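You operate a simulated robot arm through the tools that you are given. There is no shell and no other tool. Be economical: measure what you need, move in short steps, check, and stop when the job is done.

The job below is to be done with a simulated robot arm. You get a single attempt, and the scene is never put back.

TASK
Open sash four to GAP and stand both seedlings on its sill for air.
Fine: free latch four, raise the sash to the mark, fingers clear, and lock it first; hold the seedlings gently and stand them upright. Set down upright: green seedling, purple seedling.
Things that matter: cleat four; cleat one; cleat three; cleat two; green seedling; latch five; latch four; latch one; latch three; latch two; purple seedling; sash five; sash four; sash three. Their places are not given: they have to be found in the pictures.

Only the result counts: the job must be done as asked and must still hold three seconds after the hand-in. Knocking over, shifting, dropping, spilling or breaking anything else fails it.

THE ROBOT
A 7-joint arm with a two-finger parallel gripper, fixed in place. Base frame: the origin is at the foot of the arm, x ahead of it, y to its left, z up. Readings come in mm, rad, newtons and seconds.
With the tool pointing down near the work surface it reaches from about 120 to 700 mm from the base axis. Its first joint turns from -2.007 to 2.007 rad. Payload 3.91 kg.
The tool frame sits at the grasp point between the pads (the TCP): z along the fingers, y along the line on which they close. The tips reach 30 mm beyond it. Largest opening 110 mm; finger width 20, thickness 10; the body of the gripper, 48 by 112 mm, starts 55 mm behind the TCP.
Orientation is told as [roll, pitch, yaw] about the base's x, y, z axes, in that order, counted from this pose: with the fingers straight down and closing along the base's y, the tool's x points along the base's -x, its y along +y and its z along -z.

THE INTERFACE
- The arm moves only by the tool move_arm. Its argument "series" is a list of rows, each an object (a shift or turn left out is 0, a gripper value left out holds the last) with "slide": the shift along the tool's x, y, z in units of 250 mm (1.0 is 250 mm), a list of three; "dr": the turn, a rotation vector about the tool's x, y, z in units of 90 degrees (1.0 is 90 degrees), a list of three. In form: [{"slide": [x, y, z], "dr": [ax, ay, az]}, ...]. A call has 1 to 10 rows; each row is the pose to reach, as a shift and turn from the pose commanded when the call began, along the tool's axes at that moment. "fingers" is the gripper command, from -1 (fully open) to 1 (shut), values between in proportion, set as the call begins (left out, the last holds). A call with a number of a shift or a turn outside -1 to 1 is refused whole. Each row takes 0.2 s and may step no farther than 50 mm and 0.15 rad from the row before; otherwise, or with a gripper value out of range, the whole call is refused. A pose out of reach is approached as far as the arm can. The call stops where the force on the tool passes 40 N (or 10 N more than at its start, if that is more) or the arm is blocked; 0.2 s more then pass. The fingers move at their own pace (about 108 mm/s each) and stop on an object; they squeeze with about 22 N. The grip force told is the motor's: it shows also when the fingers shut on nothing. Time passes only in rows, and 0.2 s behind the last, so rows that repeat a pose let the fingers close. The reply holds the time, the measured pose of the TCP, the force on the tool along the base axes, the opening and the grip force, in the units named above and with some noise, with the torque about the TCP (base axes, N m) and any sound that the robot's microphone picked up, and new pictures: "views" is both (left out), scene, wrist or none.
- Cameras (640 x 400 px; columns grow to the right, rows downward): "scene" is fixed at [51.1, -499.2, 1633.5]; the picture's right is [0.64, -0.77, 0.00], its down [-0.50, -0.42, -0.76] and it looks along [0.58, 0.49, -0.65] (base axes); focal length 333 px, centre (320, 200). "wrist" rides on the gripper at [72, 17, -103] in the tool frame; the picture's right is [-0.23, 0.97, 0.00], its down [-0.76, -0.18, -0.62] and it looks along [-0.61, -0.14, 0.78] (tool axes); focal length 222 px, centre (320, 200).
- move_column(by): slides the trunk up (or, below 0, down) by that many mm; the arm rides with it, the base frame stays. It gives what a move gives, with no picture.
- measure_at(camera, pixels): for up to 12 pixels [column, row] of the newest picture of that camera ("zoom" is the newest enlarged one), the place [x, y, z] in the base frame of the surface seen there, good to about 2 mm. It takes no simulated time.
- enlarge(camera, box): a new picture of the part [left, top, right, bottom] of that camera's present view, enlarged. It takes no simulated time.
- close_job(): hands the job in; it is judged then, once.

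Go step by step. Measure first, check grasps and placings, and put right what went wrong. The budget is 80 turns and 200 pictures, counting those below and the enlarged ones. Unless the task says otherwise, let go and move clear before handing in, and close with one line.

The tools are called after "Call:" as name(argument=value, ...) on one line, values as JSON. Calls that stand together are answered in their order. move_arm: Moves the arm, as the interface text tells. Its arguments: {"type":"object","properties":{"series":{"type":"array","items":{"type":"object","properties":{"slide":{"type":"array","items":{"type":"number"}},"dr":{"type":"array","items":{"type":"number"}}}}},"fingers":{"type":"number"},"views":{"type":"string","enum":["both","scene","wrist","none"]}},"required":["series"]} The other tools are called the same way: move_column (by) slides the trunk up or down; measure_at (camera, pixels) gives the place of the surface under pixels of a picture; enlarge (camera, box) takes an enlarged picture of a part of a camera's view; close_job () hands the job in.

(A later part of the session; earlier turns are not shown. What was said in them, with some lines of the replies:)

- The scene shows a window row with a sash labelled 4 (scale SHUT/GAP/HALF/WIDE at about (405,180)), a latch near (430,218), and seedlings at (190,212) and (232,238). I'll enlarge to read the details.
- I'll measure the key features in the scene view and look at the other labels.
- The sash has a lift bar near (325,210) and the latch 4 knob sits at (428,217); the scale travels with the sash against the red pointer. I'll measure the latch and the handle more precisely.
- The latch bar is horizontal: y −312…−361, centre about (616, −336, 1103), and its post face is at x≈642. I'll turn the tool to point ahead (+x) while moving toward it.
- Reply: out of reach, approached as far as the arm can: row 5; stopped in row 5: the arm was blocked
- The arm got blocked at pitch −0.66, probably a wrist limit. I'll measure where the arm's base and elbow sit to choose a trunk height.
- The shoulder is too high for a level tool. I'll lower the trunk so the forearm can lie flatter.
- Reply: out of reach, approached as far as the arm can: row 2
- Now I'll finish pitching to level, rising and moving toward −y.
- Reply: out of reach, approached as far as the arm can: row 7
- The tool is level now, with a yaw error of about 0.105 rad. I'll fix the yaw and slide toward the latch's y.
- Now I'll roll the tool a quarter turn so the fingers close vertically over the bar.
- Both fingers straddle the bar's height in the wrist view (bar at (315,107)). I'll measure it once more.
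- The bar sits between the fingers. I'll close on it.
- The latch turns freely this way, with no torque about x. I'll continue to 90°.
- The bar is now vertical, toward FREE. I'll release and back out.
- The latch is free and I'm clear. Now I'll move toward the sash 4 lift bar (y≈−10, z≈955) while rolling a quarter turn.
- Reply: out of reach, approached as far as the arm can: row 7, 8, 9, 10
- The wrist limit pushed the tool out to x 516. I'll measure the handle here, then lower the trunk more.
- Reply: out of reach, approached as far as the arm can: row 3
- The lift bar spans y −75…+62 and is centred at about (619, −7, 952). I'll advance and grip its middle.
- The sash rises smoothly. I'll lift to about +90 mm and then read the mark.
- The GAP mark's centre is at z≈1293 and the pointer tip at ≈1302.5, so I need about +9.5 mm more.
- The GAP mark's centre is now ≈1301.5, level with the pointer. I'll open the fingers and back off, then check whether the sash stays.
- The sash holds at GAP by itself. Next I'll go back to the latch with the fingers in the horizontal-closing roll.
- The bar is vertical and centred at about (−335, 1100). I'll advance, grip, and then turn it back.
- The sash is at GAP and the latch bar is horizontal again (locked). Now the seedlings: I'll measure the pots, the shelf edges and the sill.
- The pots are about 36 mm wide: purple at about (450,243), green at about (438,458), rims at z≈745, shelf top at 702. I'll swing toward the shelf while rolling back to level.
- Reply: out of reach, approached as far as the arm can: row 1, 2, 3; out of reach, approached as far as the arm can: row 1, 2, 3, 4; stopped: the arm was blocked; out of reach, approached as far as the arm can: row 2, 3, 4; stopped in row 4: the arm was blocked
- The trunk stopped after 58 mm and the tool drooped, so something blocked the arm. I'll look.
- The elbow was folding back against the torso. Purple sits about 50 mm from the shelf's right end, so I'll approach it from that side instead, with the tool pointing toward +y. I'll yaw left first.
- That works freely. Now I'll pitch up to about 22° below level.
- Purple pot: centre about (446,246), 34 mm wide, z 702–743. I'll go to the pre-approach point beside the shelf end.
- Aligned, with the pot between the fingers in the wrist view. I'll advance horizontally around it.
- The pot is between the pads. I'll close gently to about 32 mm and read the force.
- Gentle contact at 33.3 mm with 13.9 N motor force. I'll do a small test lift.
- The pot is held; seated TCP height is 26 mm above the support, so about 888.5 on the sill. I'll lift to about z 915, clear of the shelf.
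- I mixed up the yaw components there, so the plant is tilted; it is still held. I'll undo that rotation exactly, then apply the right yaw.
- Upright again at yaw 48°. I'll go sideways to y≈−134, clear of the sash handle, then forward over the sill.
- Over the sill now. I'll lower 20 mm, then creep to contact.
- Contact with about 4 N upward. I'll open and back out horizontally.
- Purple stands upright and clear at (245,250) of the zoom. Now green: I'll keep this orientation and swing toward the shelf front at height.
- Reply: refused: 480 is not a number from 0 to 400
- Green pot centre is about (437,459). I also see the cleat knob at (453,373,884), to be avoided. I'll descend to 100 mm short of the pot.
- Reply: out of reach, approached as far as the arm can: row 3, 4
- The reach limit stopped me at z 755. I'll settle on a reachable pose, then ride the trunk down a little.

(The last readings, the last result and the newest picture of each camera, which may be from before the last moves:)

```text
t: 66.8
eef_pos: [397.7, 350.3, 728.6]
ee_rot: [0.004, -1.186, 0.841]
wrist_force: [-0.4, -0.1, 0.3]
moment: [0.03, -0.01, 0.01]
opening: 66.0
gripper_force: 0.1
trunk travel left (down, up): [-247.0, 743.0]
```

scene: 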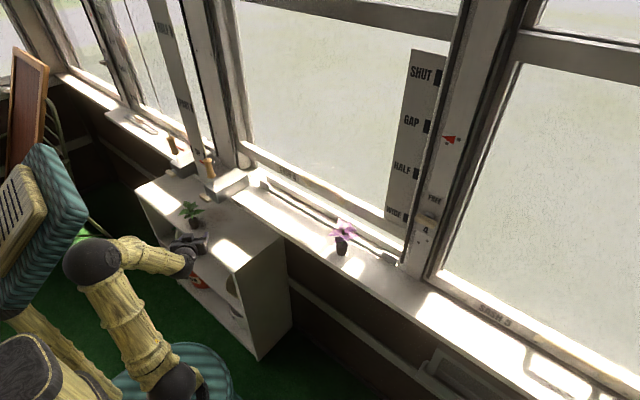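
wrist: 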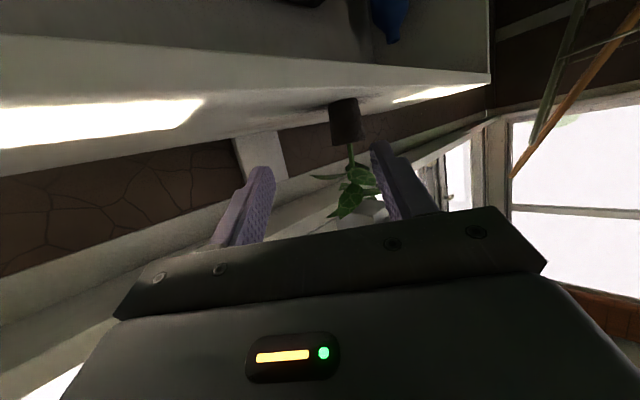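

Call:
move_arm(series=[{"slide": [-0.022, 0.09, 0.05]}, {"slide": [-0.067, 0.172, 0.167]}], views="wrist")

Call:
enlarge(camera="wrist", box=[230, 80, 430, 230])

```text
t: 67.4
eef_pos: [397.3, 408.8, 734.4]
ee_rot: [0.008, -1.181, 0.841]
wrist_force: [0.5, 0.3, 0.6]
moment: [-0.02, 0.0, 0.02]
opening: 66.1
gripper_force: 0.0
out of reach, approached as far as the arm can: row 2
trunk travel left (down, up): [-247.0, 743.0]
```

wrist: 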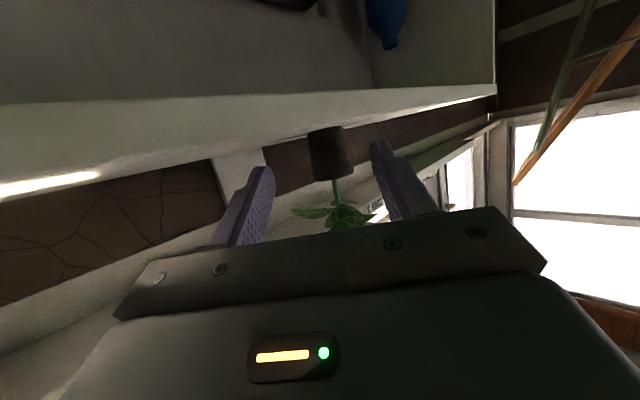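

```text
2.67 times, centred on (330, 155) of wrist
```

zoom: 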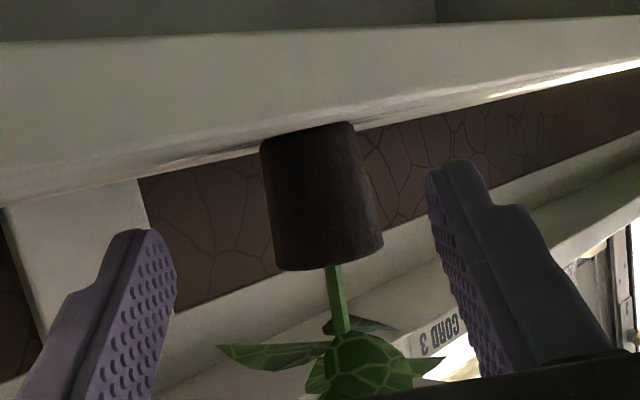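

Nearly aligned; the pot is 4 mm toward +y of the tool. I'll advance the last 58 mm.

Call:
move_arm(series=[{"slide": [-0.01, 0.016, 0.07]}, {"slide": [-0.035, 0.016, 0.15]}, {"slide": [-0.065, 0.016, 0.224]}], views="both")

Call:
enlarge(camera="wrist", box=[230, 110, 430, 235])

Call:
enlarge(camera="scene", box=[140, 180, 260, 270])

```text
t: 68.2
eef_pos: [421.0, 427.7, 745.7]
ee_rot: [0.008, -1.179, 0.841]
wrist_force: [0.0, -0.4, -0.2]
moment: [-0.05, 0.01, -0.01]
opening: 66.1
gripper_force: 0.1
out of reach, approached as far as the arm can: row 1, 2, 3
trunk travel left (down, up): [-247.0, 743.0]
```

scene: 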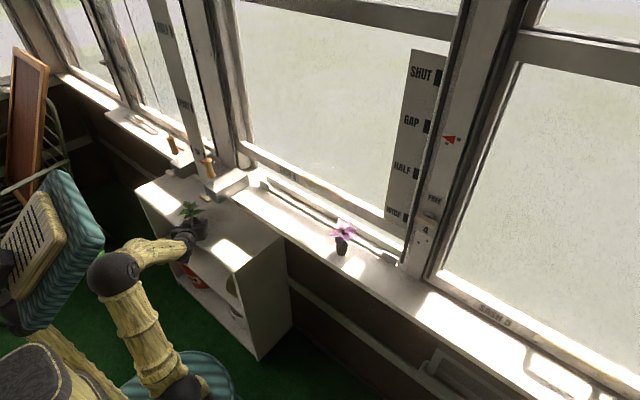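
wrist: 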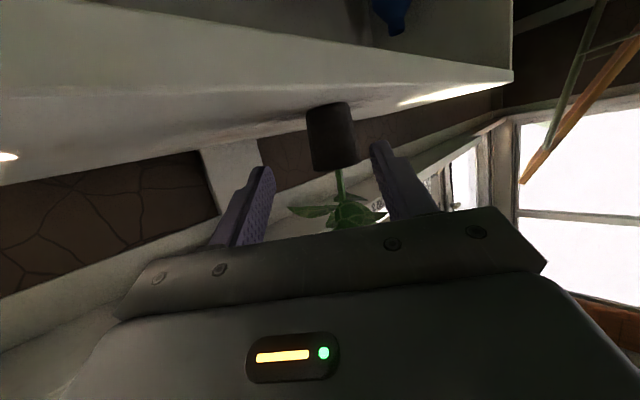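

```text
3.20 times, centred on (330, 172) of wrist
```

zoom: 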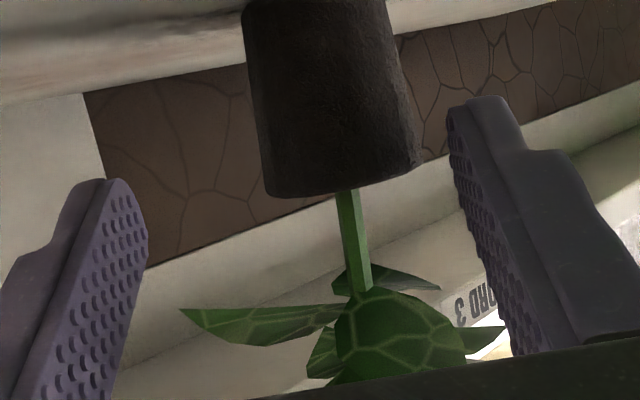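

```text
4.44 times, centred on (200, 225) of scene
```

zoom: 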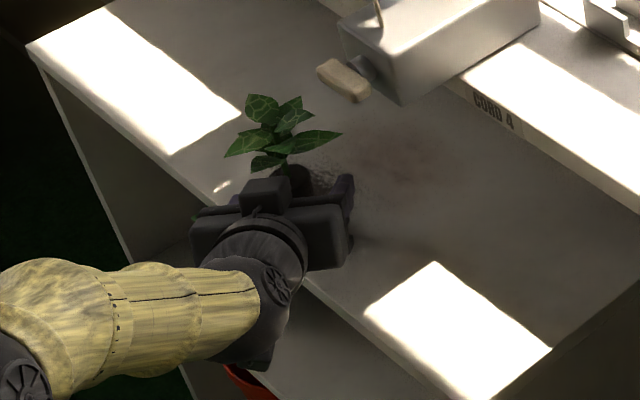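

Pointing straight away from the base hits a wrist limit again. A skewed approach worked for purple, so I'll back out and come at green nearly along +x (yaw about 10°) from the shelf front.

Call:
move_arm(series=[{"slide": [0.026, 0, -0.119]}, {"slide": [0.053, 0, -0.238]}], views="none")

Call:
move_arm(series=[{"slide": [0.003, 0.057, 0.015], "dr": [0.078, 0, 0.032]}, {"slide": [0.006, 0.114, 0.03], "dr": [0.156, 0, 0.063]}, {"slide": [0.008, 0.172, 0.044], "dr": [0.233, 0, 0.095]}, {"slide": [0.011, 0.229, 0.058], "dr": [0.311, 0, 0.126]}, {"slide": [0.014, 0.286, 0.073], "dr": [0.389, 0, 0.158]}], views="both")

```text
t: 68.8
eef_pos: [381.9, 382.4, 756.5]
ee_rot: [0.005, -1.185, 0.84]
wrist_force: [0.5, 0.2, 0.0]
moment: [0.0, 0.0, -0.03]
opening: 65.9
gripper_force: 0.0
trunk travel left (down, up): [-247.0, 743.0]
```

```text
t: 70.0
eef_pos: [448.2, 328.3, 872.1]
ee_rot: [0.121, -1.071, 0.218]
wrist_force: [0.3, 0.1, -0.1]
moment: [0.01, 0.01, -0.01]
opening: 65.8
gripper_force: 0.1
out of reach, approached as far as the arm can: row 1, 2, 3, 4, 5
trunk travel left (down, up): [-247.0, 743.0]
```

scene: 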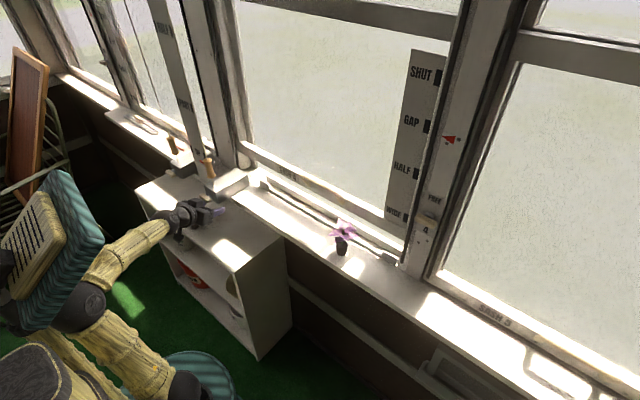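
wrist: 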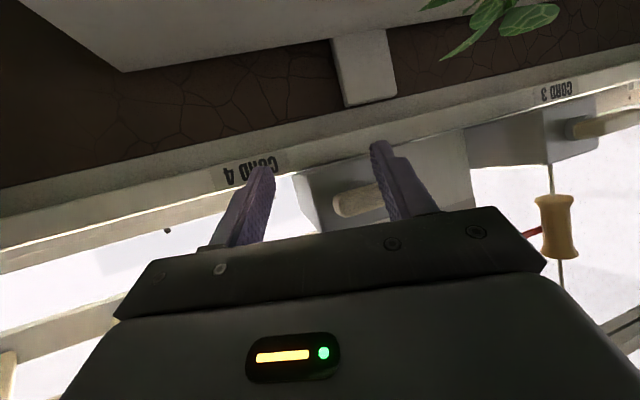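

That yaw direction folded the arm and brought the left finger close to the cleat knob, with no contact force. I'll slide away sideways (−y) at once.

Call:
move_arm(series=[{"slide": [0.013, -0.131, -0.027]}, {"slide": [0.026, -0.262, -0.053]}, {"slide": [0.04, -0.392, -0.08]}], views="both")

Call:
enlarge(camera="scene", box=[130, 120, 290, 240])

```text
t: 70.8
eef_pos: [455.1, 228.3, 866.3]
ee_rot: [0.102, -1.076, 0.238]
wrist_force: [0.0, 0.0, -0.1]
moment: [-0.01, -0.01, -0.09]
opening: 65.9
gripper_force: 0.2
trunk travel left (down, up): [-247.0, 743.0]
```

scene: 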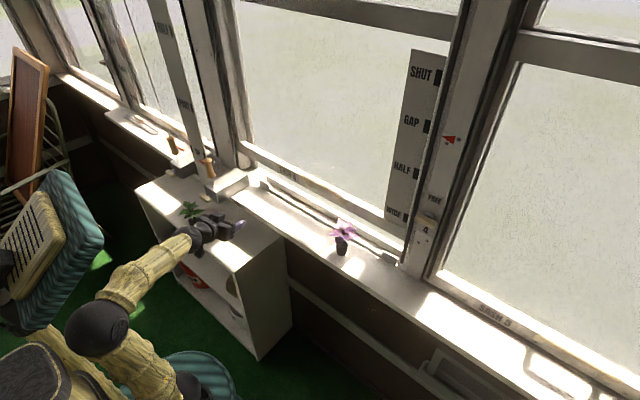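
wrist: 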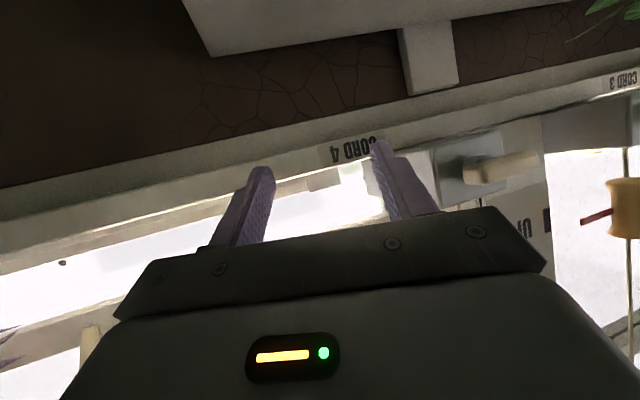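

```text
3.33 times, centred on (210, 180) of scene
```

zoom: 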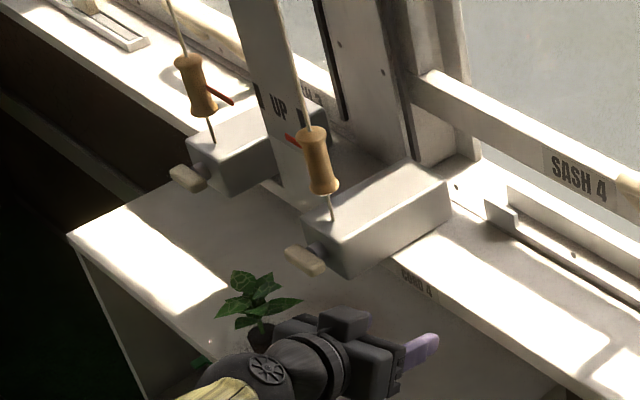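

Clear, and the knobs look undisturbed. I'll yaw left by 42° back into the comfortable configuration.

Call:
move_arm(series=[{"slide": [0.009, -0.026, -0.02], "dr": [-0.082, 0.005, -0.044]}, {"slide": [0.018, -0.053, -0.039], "dr": [-0.164, 0.011, -0.089]}, {"slide": [0.027, -0.079, -0.059], "dr": [-0.246, 0.016, -0.133]}, {"slide": [0.036, -0.106, -0.078], "dr": [-0.328, 0.022, -0.178]}, {"slide": [0.045, -0.132, -0.098], "dr": [-0.41, 0.027, -0.222]}], views="none")

Call:
move_column(by=-60)

```text
t: 71.8
eef_pos: [500.1, 96.7, 872.5]
ee_rot: [0.017, -1.156, 0.423]
wrist_force: [-79.5, -15.8, 32.3]
moment: [-0.95, -0.21, -2.52]
opening: 56.2
gripper_force: 0.1
out of reach, approached as far as the arm can: row 3, 4, 5
trunk travel left (down, up): [-247.0, 743.0]
stopped in row 5: the force on the tool passed its limit at 90 N (the readings are from after the stop); the commanded pose is now the measured one
```

```text
t: 72.1
eef_pos: [500.7, 95.3, 873.5]
ee_rot: [0.022, -1.16, 0.419]
wrist_force: [-102.8, -23.5, 32.4]
moment: [-1.05, 0.15, -3.3]
opening: 54.5
gripper_force: 0.0
trunk travel left (down, up): [-244.0, 746.0]
stopped: the force on the tool passed its limit at 103 N (the readings are from after the stop); the commanded pose is now the measured one
```

The fold-back pushed the tool out against the sill edge (about 100 N). I'll back off in −x right away.

Call:
move_arm(series=[{"slide": [0.03, 0.014, -0.075]}, {"slide": [0.065, 0.029, -0.149]}], views="both")

Call:
enlarge(camera="scene", box=[240, 160, 460, 300])

```text
t: 72.7
eef_pos: [483.0, 105.7, 857.0]
ee_rot: [0.015, -1.15, 0.421]
wrist_force: [0.2, 0.2, -0.9]
moment: [0.02, 0.02, 0.02]
opening: 66.2
gripper_force: 0.1
out of reach, approached as far as the arm can: row 1, 2
trunk travel left (down, up): [-244.0, 746.0]
```

scene: 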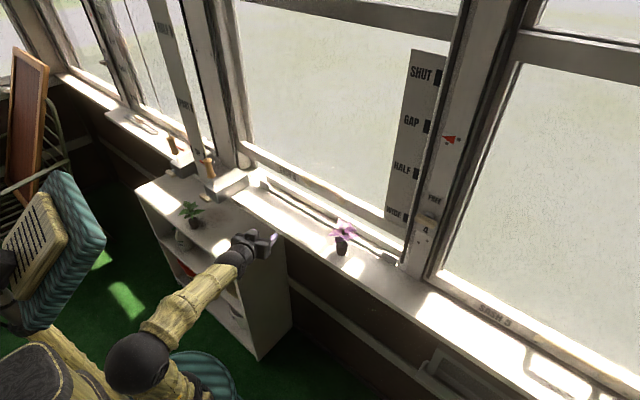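
wrist: 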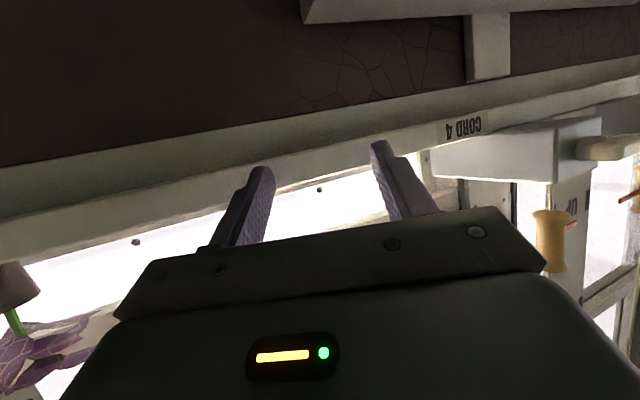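

```text
2.86 times, centred on (350, 230) of scene
```

zoom: 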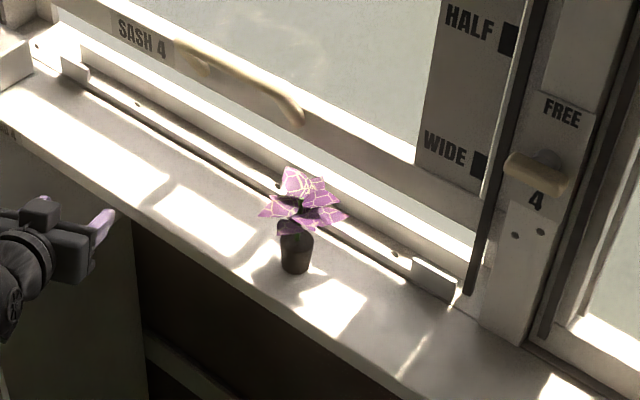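

Nothing was disturbed. I'll regain a comfortable arm shape: first tilt the tool steeper, then yaw left, as worked earlier.

Call:
move_arm(series=[{"slide": [0.02, -0.011, -0.045], "dr": [0, 0.09, 0]}, {"slide": [0.039, -0.022, -0.09], "dr": [0, 0.18, 0]}, {"slide": [0.058, -0.033, -0.135], "dr": [0, 0.27, 0]}, {"slide": [0.078, -0.044, -0.179], "dr": [0, 0.35, 0]}], views="none")

```text
t: 73.7
eef_pos: [451.2, 99.6, 857.2]
ee_rot: [0.006, -0.596, 0.43]
wrist_force: [-0.2, 0.3, -0.1]
moment: [0.01, -0.03, 0.01]
opening: 66.3
gripper_force: 0.0
out of reach, approached as far as the arm can: row 1, 2, 3, 4
trunk travel left (down, up): [-244.0, 746.0]
```

Call:
move_arm(series=[{"dr": [-0.05, 0, -0.0736]}, {"dr": [-0.0996, 0, -0.147]}, {"dr": [-0.149, 0, -0.221]}, {"dr": [-0.199, 0, -0.294]}, {"dr": [-0.249, 0, -0.368]}], views="none")

```text
t: 74.9
eef_pos: [341.3, 293.0, 826.5]
ee_rot: [-0.06, -0.617, 1.063]
wrist_force: [0.7, -0.8, 0.2]
moment: [0.0, 0.04, 0.05]
opening: 65.8
gripper_force: 0.1
out of reach, approached as far as the arm can: row 1, 2, 3, 4, 5
trunk travel left (down, up): [-244.0, 746.0]
```

The arm drifted well off target, so I'll look before going on.

Call:
move_arm(series=[{"slide": [0, 0, 0]}], views="both")

Call:
enlarge(camera="scene", box=[0, 160, 300, 400])

```text
t: 75.3
eef_pos: [343.0, 291.2, 827.2]
ee_rot: [-0.059, -0.617, 1.063]
wrist_force: [0.9, 0.8, 0.0]
moment: [-0.02, -0.02, -0.03]
opening: 66.3
gripper_force: 0.1
trunk travel left (down, up): [-244.0, 746.0]
```

scene: 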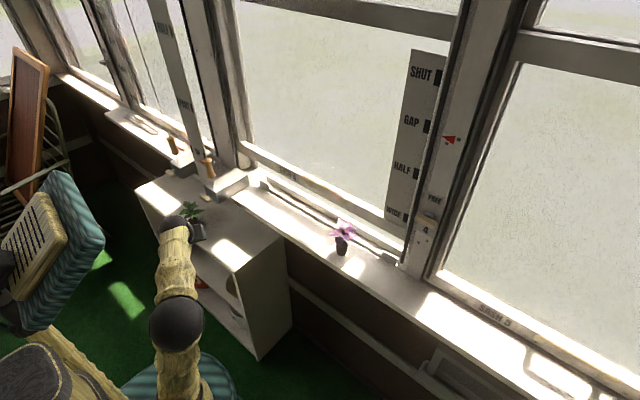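
wrist: 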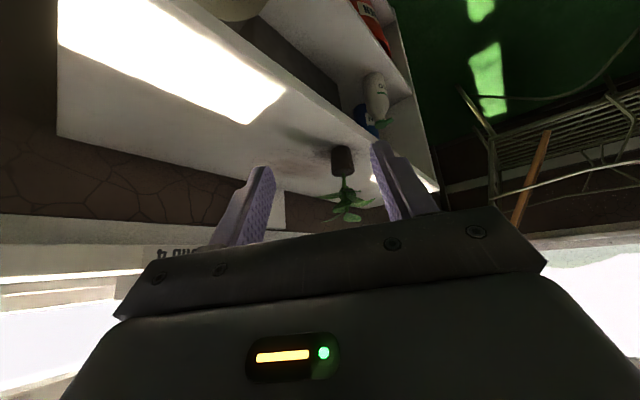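

```text
1.67 times, centred on (150, 280) of scene
```

zoom: 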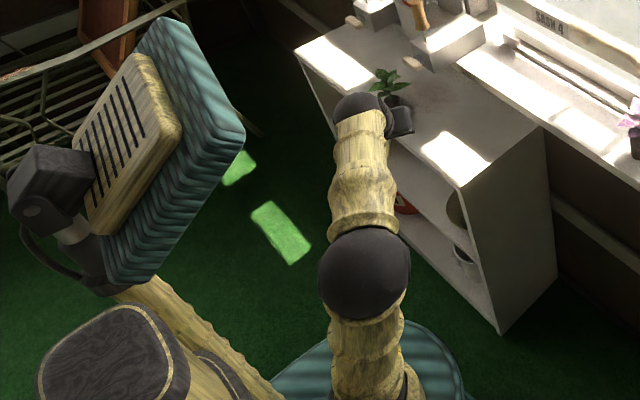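

The arm is now in a good shape and faces green (yaw 61°, on line with the pot). I'll pitch up toward 30° tilt while moving nearer.

Call:
move_arm(series=[{"slide": [-0.039, 0, 0.072], "dr": [0, -0.093, 0.012]}, {"slide": [-0.078, 0, 0.144], "dr": [0, -0.186, 0.024]}, {"slide": [-0.117, 0, 0.216], "dr": [0, -0.28, 0.036]}], views="wrist")

```text
t: 76.1
eef_pos: [371.7, 338.0, 796.2]
ee_rot: [-0.011, -1.058, 0.997]
wrist_force: [0.5, -0.4, -0.4]
moment: [0.02, 0.02, 0.04]
opening: 65.7
gripper_force: 0.0
trunk travel left (down, up): [-244.0, 746.0]
```

wrist: 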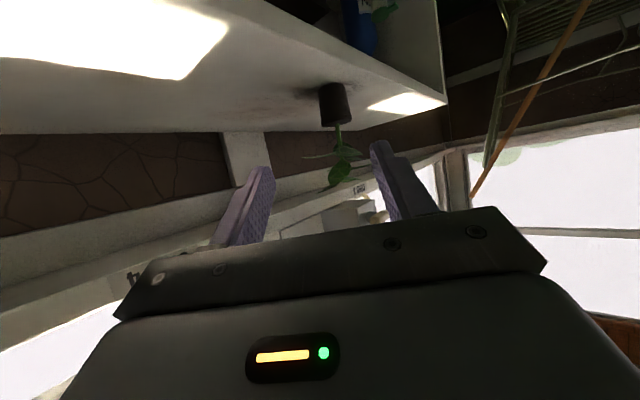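

Call:
move_arm(series=[{"slide": [0.077, 0.022, 0.128]}, {"slide": [0.154, 0.044, 0.257]}], views="wrist")

Call:
measure_at(camera="wrist", pixels=[[320, 150], [330, 140], [340, 150], [325, 165]])

```text
t: 76.7
eef_pos: [383.2, 375.0, 730.6]
ee_rot: [-0.014, -1.059, 0.999]
wrist_force: [-0.6, -0.5, 0.5]
moment: [0.01, 0.01, 0.02]
opening: 66.1
gripper_force: 0.1
trunk travel left (down, up): [-244.0, 746.0]
```

wrist: 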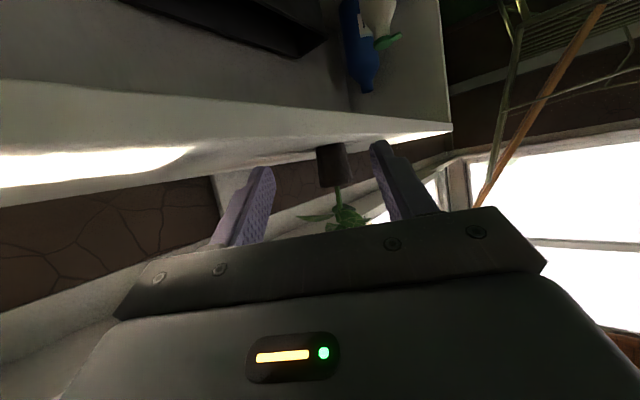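

```text
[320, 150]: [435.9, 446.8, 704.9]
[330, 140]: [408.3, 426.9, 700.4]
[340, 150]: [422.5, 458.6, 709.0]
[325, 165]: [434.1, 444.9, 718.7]
```

Call:
move_arm(series=[{"slide": [-0.06, 0.012, 0.107]}, {"slide": [-0.12, 0.012, 0.213]}, {"slide": [-0.181, 0.012, 0.32]}], views="both")

Call:
enlarge(camera="wrist", box=[230, 120, 430, 245])

Call:
enlarge(camera="scene", box=[140, 180, 260, 270])

```text
t: 77.5
eef_pos: [431.9, 454.8, 730.4]
ee_rot: [-0.012, -1.059, 1.0]
wrist_force: [-0.5, -0.4, 0.8]
moment: [0.01, 0.02, 0.01]
opening: 66.3
gripper_force: 0.0
trunk travel left (down, up): [-244.0, 746.0]
```

scene: 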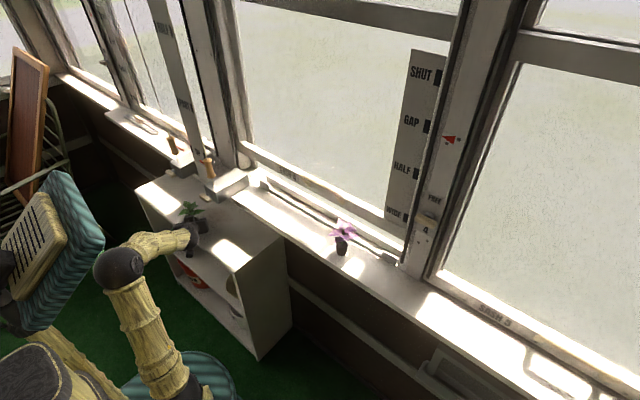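
wrist: 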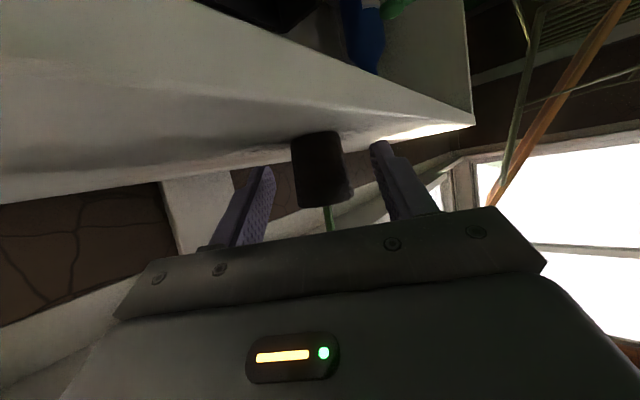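

```text
3.20 times, centred on (330, 182) of wrist
```

zoom: 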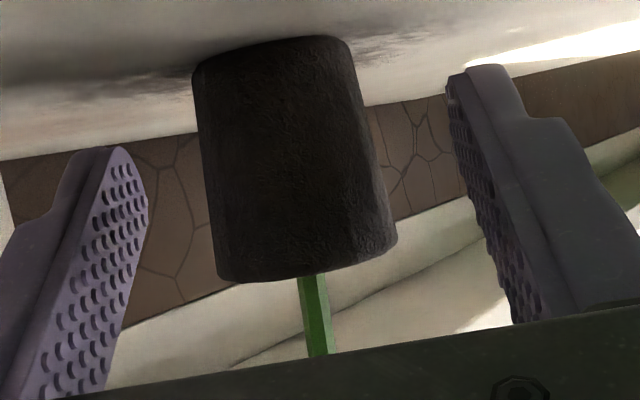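

```text
4.44 times, centred on (200, 225) of scene
```

zoom: 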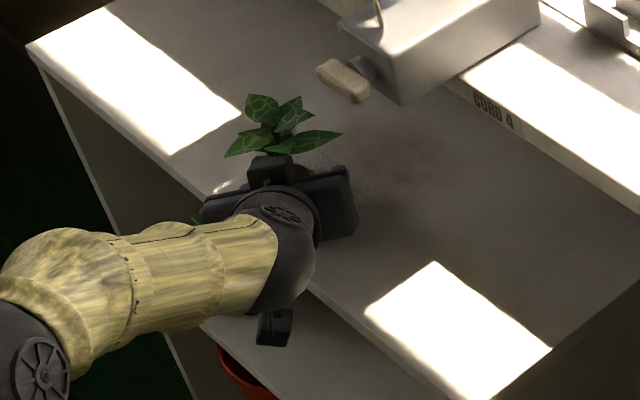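

The pot is nicely between the pads, so I'll close gently as before.

Call:
move_arm(series=[{"slide": [0, 0, 0]}, {"slide": [0, 0, 0]}], fingers=0.42, views="none")

```text
t: 78.1
eef_pos: [433.0, 453.6, 730.6]
ee_rot: [-0.012, -1.06, 1.001]
wrist_force: [0.7, 0.5, -0.1]
moment: [0.02, -0.03, 0.0]
opening: 34.9
gripper_force: 14.4
trunk travel left (down, up): [-244.0, 746.0]
```

Held gently at 34.9 mm. I'll lift 20 mm, then back out to the shelf front, away from the cleat knob, before rising.

Call:
move_arm(series=[{"slide": [-0.035, 0, -0.02]}, {"slide": [-0.07, 0, -0.039]}, {"slide": [-0.03, 0.042, -0.111]}, {"slide": [0.011, 0.084, -0.183]}, {"slide": [0.052, 0.126, -0.255]}], views="both")

Call:
enlarge(camera="scene", box=[140, 150, 300, 270])

```text
t: 79.3
eef_pos: [372.3, 419.2, 750.8]
ee_rot: [-0.014, -1.057, 1.001]
wrist_force: [0.5, -0.2, -1.8]
moment: [0.03, -0.02, 0.02]
opening: 34.4
gripper_force: 14.0
trunk travel left (down, up): [-244.0, 746.0]
```

scene: 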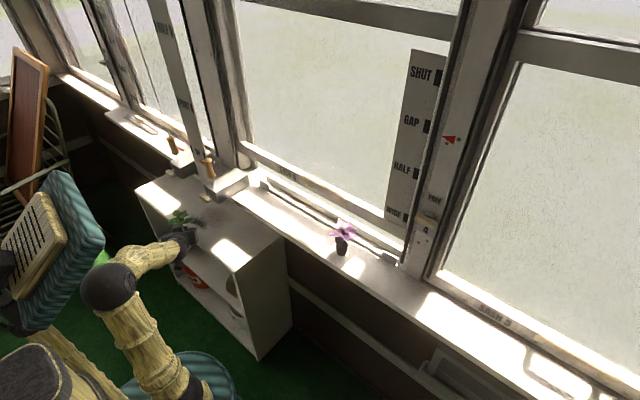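
wrist: 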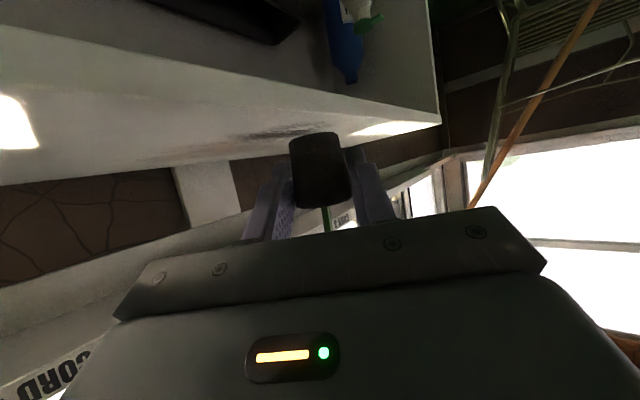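

```text
3.33 times, centred on (220, 210) of scene
```

zoom: 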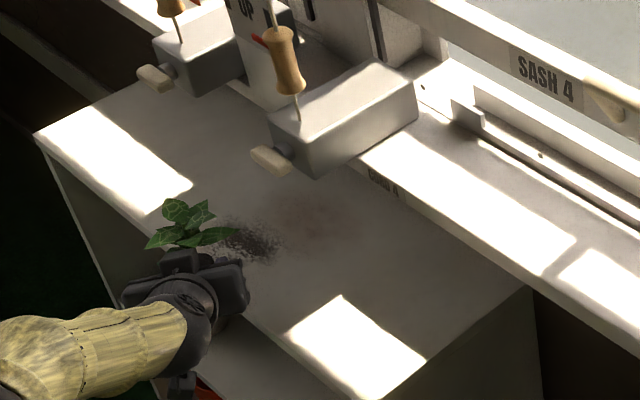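

Held upright, clear of everything. I'll yaw left 28° for a roomier arm shape, then raise by the trunk.

Call:
move_arm(series=[{"dr": [-0.068, 0, -0.038]}, {"dr": [-0.136, 0, -0.077]}, {"dr": [-0.203, 0, -0.115]}, {"dr": [-0.271, 0, -0.153]}], views="none")

Call:
move_column(by=160)

```text
t: 80.3
eef_pos: [370.8, 418.9, 750.9]
ee_rot: [-0.013, -1.054, 1.494]
wrist_force: [-0.2, -0.3, -1.0]
moment: [-0.01, 0.02, -0.02]
opening: 34.8
gripper_force: 13.8
trunk travel left (down, up): [-244.0, 746.0]
```

```text
t: 82.2
eef_pos: [372.0, 420.1, 909.8]
ee_rot: [-0.013, -1.056, 1.492]
wrist_force: [-0.1, -1.1, -0.6]
moment: [0.02, -0.04, 0.0]
opening: 34.6
gripper_force: 13.9
trunk travel left (down, up): [-404.0, 586.0]
```

Call:
move_arm(series=[{"slide": [0.0685, -0.011, -0.1215]}, {"slide": [0.137, -0.022, -0.243]}, {"slide": [0.2055, -0.033, -0.3645]}, {"slide": [0.274, -0.044, -0.486]}], views="none")

Call:
move_arm(series=[{"slide": [0.062, -0.06, -0.11]}, {"slide": [0.124, -0.12, -0.219]}, {"slide": [0.185, -0.18, -0.329]}, {"slide": [0.247, -0.24, -0.438]}], views="both")

```text
t: 83.2
eef_pos: [370.0, 279.7, 910.9]
ee_rot: [-0.015, -1.057, 1.492]
wrist_force: [-0.5, -0.8, -0.8]
moment: [-0.02, 0.0, 0.03]
opening: 34.4
gripper_force: 13.9
trunk travel left (down, up): [-404.0, 586.0]
```

```text
t: 84.2
eef_pos: [417.0, 149.3, 911.1]
ee_rot: [-0.012, -1.055, 1.492]
wrist_force: [0.9, 0.5, -1.3]
moment: [0.0, -0.01, 0.0]
opening: 34.8
gripper_force: 14.1
trunk travel left (down, up): [-404.0, 586.0]
```

scene: 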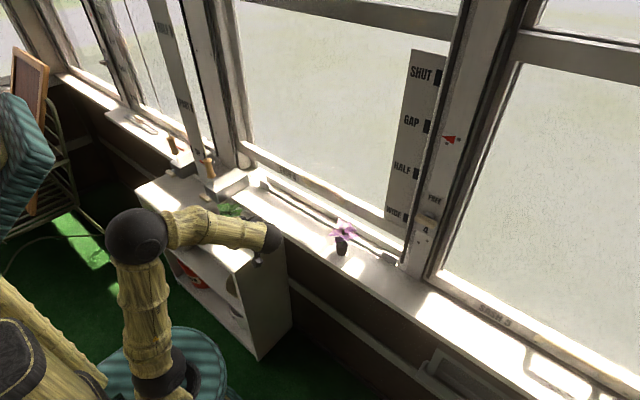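
wrist: 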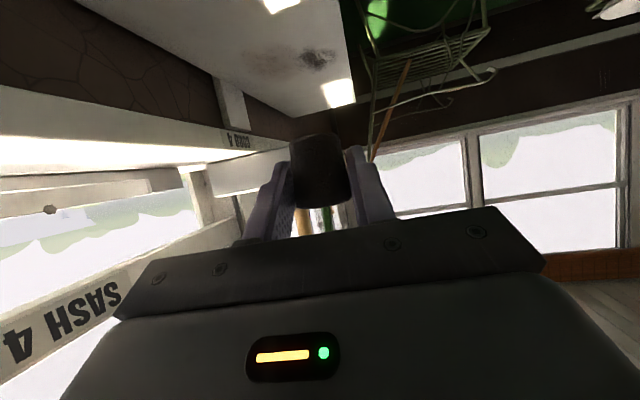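

Call:
move_arm(series=[{"slide": [0.017, -0.069, -0.03], "dr": [0.04, 0, 0.022]}, {"slide": [0.034, -0.138, -0.06], "dr": [0.115, 0, 0.065]}, {"slide": [0.051, -0.208, -0.09], "dr": [0.19, 0, 0.107]}, {"slide": [0.068, -0.277, -0.12], "dr": [0.265, 0, 0.149]}, {"slide": [0.085, -0.346, -0.151], "dr": [0.339, 0, 0.191]}], views="wrist")

```text
t: 85.4
eef_pos: [500.3, 97.5, 910.8]
ee_rot: [-0.012, -1.06, 0.875]
wrist_force: [-1.4, 0.1, -0.2]
moment: [0.03, -0.02, -0.03]
opening: 34.6
gripper_force: 14.0
trunk travel left (down, up): [-404.0, 586.0]
```

wrist: 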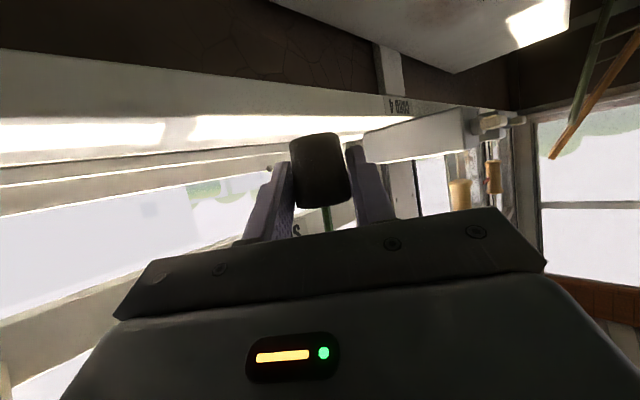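

Call:
move_arm(series=[{"slide": [-0.05, -0.06, 0.089]}, {"slide": [-0.1, -0.121, 0.179]}, {"slide": [-0.15, -0.181, 0.268]}, {"slide": [-0.125, -0.181, 0.282]}], views="both")

Call:
enlarge(camera="scene", box=[200, 150, 380, 280])

```text
t: 86.4
eef_pos: [585.6, 127.2, 903.8]
ee_rot: [-0.013, -1.059, 0.878]
wrist_force: [0.6, 0.4, -0.9]
moment: [0.0, -0.01, 0.01]
opening: 34.8
gripper_force: 13.8
trunk travel left (down, up): [-404.0, 586.0]
```

scene: 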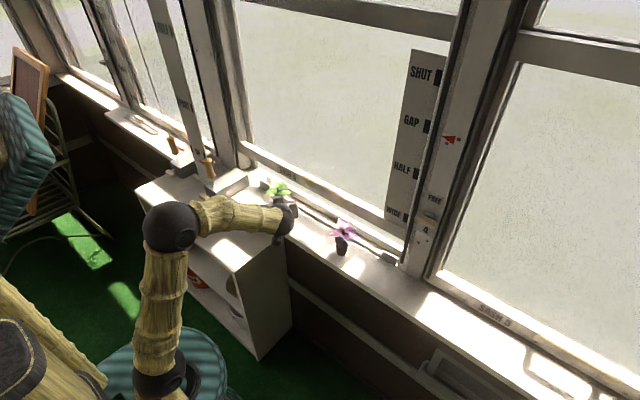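
wrist: 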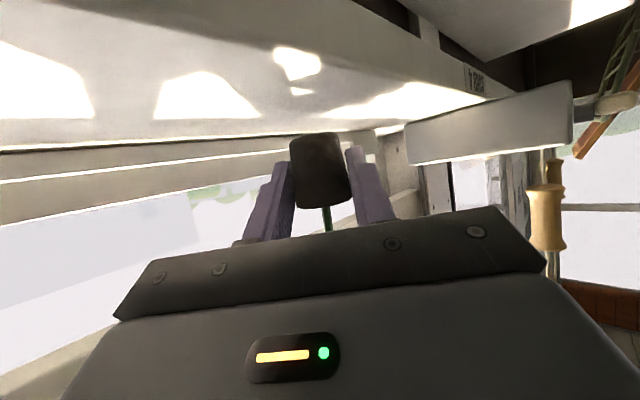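

```text
3.08 times, centred on (290, 215) of scene
5 turns are left
```

zoom: 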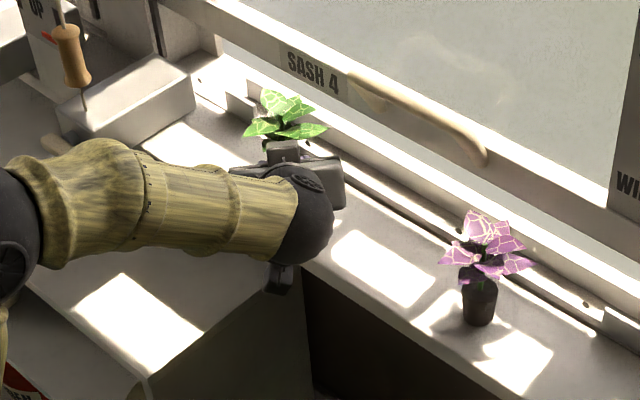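

Five turns are left. I'll lower 13.5 mm to just contact in one go.

Call:
move_arm(series=[{"slide": [0.0175, 0, 0.0098]}, {"slide": [0.035, 0, 0.0196]}, {"slide": [0.042, 0, 0.0235]}, {"slide": [0.0445, 0, 0.025]}, {"slide": [0.047, 0, 0.0265]}], views="none")

```text
t: 87.6
eef_pos: [584.7, 126.3, 889.1]
ee_rot: [-0.012, -1.06, 0.88]
wrist_force: [-0.6, 0.7, -1.0]
moment: [0.0, -0.05, 0.01]
opening: 34.8
gripper_force: 13.8
trunk travel left (down, up): [-404.0, 586.0]
4 turns are left
```

No contact force yet. I'll creep 2.5 mm more, then open and back out horizontally.

Call:
move_arm(series=[{"slide": [0.0025, 0, 0.0014]}, {"slide": [0.005, 0, 0.0028]}, {"slide": [0.0075, 0, 0.0042]}, {"slide": [0.0087, 0, 0.0049]}], views="none")

Call:
move_arm(series=[{"slide": [0, 0, 0]}, {"slide": [0, 0, 0]}, {"slide": [0, 0, 0]}, {"slide": [0.054, 0, -0.096]}, {"slide": [0.108, 0, -0.192]}, {"slide": [0.162, 0, -0.288]}, {"slide": [0.215, 0, -0.384]}], fingers=-0.2, views="scene")

Call:
enlarge(camera="scene", box=[230, 150, 410, 280])

Call:
enlarge(camera="scene", box=[410, 110, 474, 240])

```text
t: 88.6
eef_pos: [584.7, 126.6, 889.5]
ee_rot: [-0.015, -1.063, 0.881]
wrist_force: [1.3, -0.8, 7.1]
moment: [-0.04, 0.0, 0.01]
opening: 34.4
gripper_force: 14.0
trunk travel left (down, up): [-404.0, 586.0]
```

```text
t: 90.2
eef_pos: [513.3, 43.1, 889.1]
ee_rot: [-0.013, -1.06, 0.878]
wrist_force: [-0.3, 0.2, 0.0]
moment: [0.02, 0.03, 0.0]
opening: 65.9
gripper_force: 0.0
trunk travel left (down, up): [-404.0, 586.0]
```

scene: 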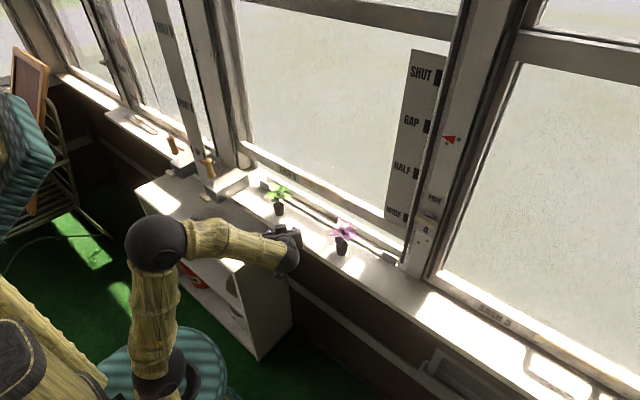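

```text
3.08 times, centred on (320, 215) of scene
```

zoom: 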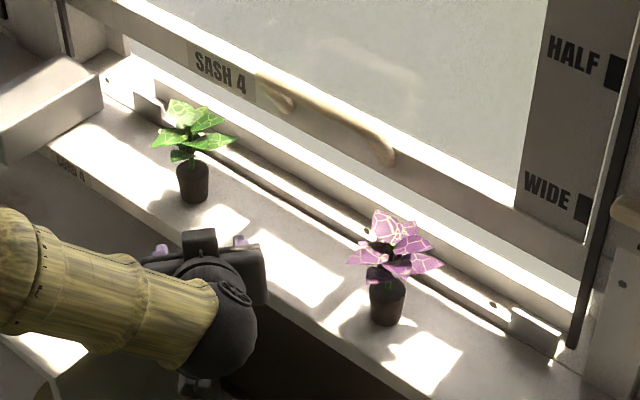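

```text
3.08 times, centred on (442, 175) of scene
3 turns are left
```

zoom: 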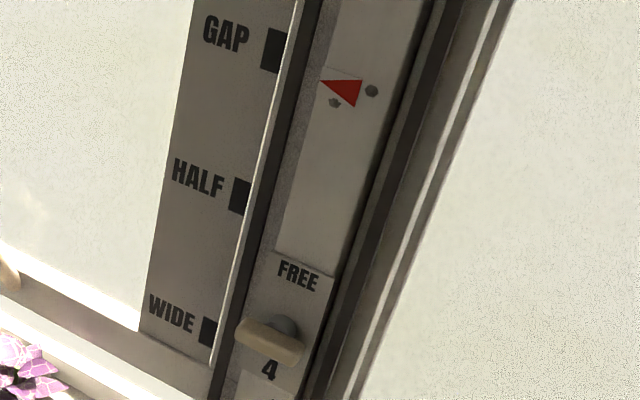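

Both seedlings stand upright on sill 4 at zoom pixels (193,182) and (387,300). The sash is still at GAP with the latch bar across, and the gripper is open and clear of the sill, so I'm handing in.

Call:
close_job()

```text
The job is handed in.
```

Sash four is open to GAP and its latch is locked. The green and purple seedlings stand upright on its sill, and the job is handed in; while repositioning for the green seedling, the gripper pressed the sill edge at about 100 N, with nothing visibly shifted.
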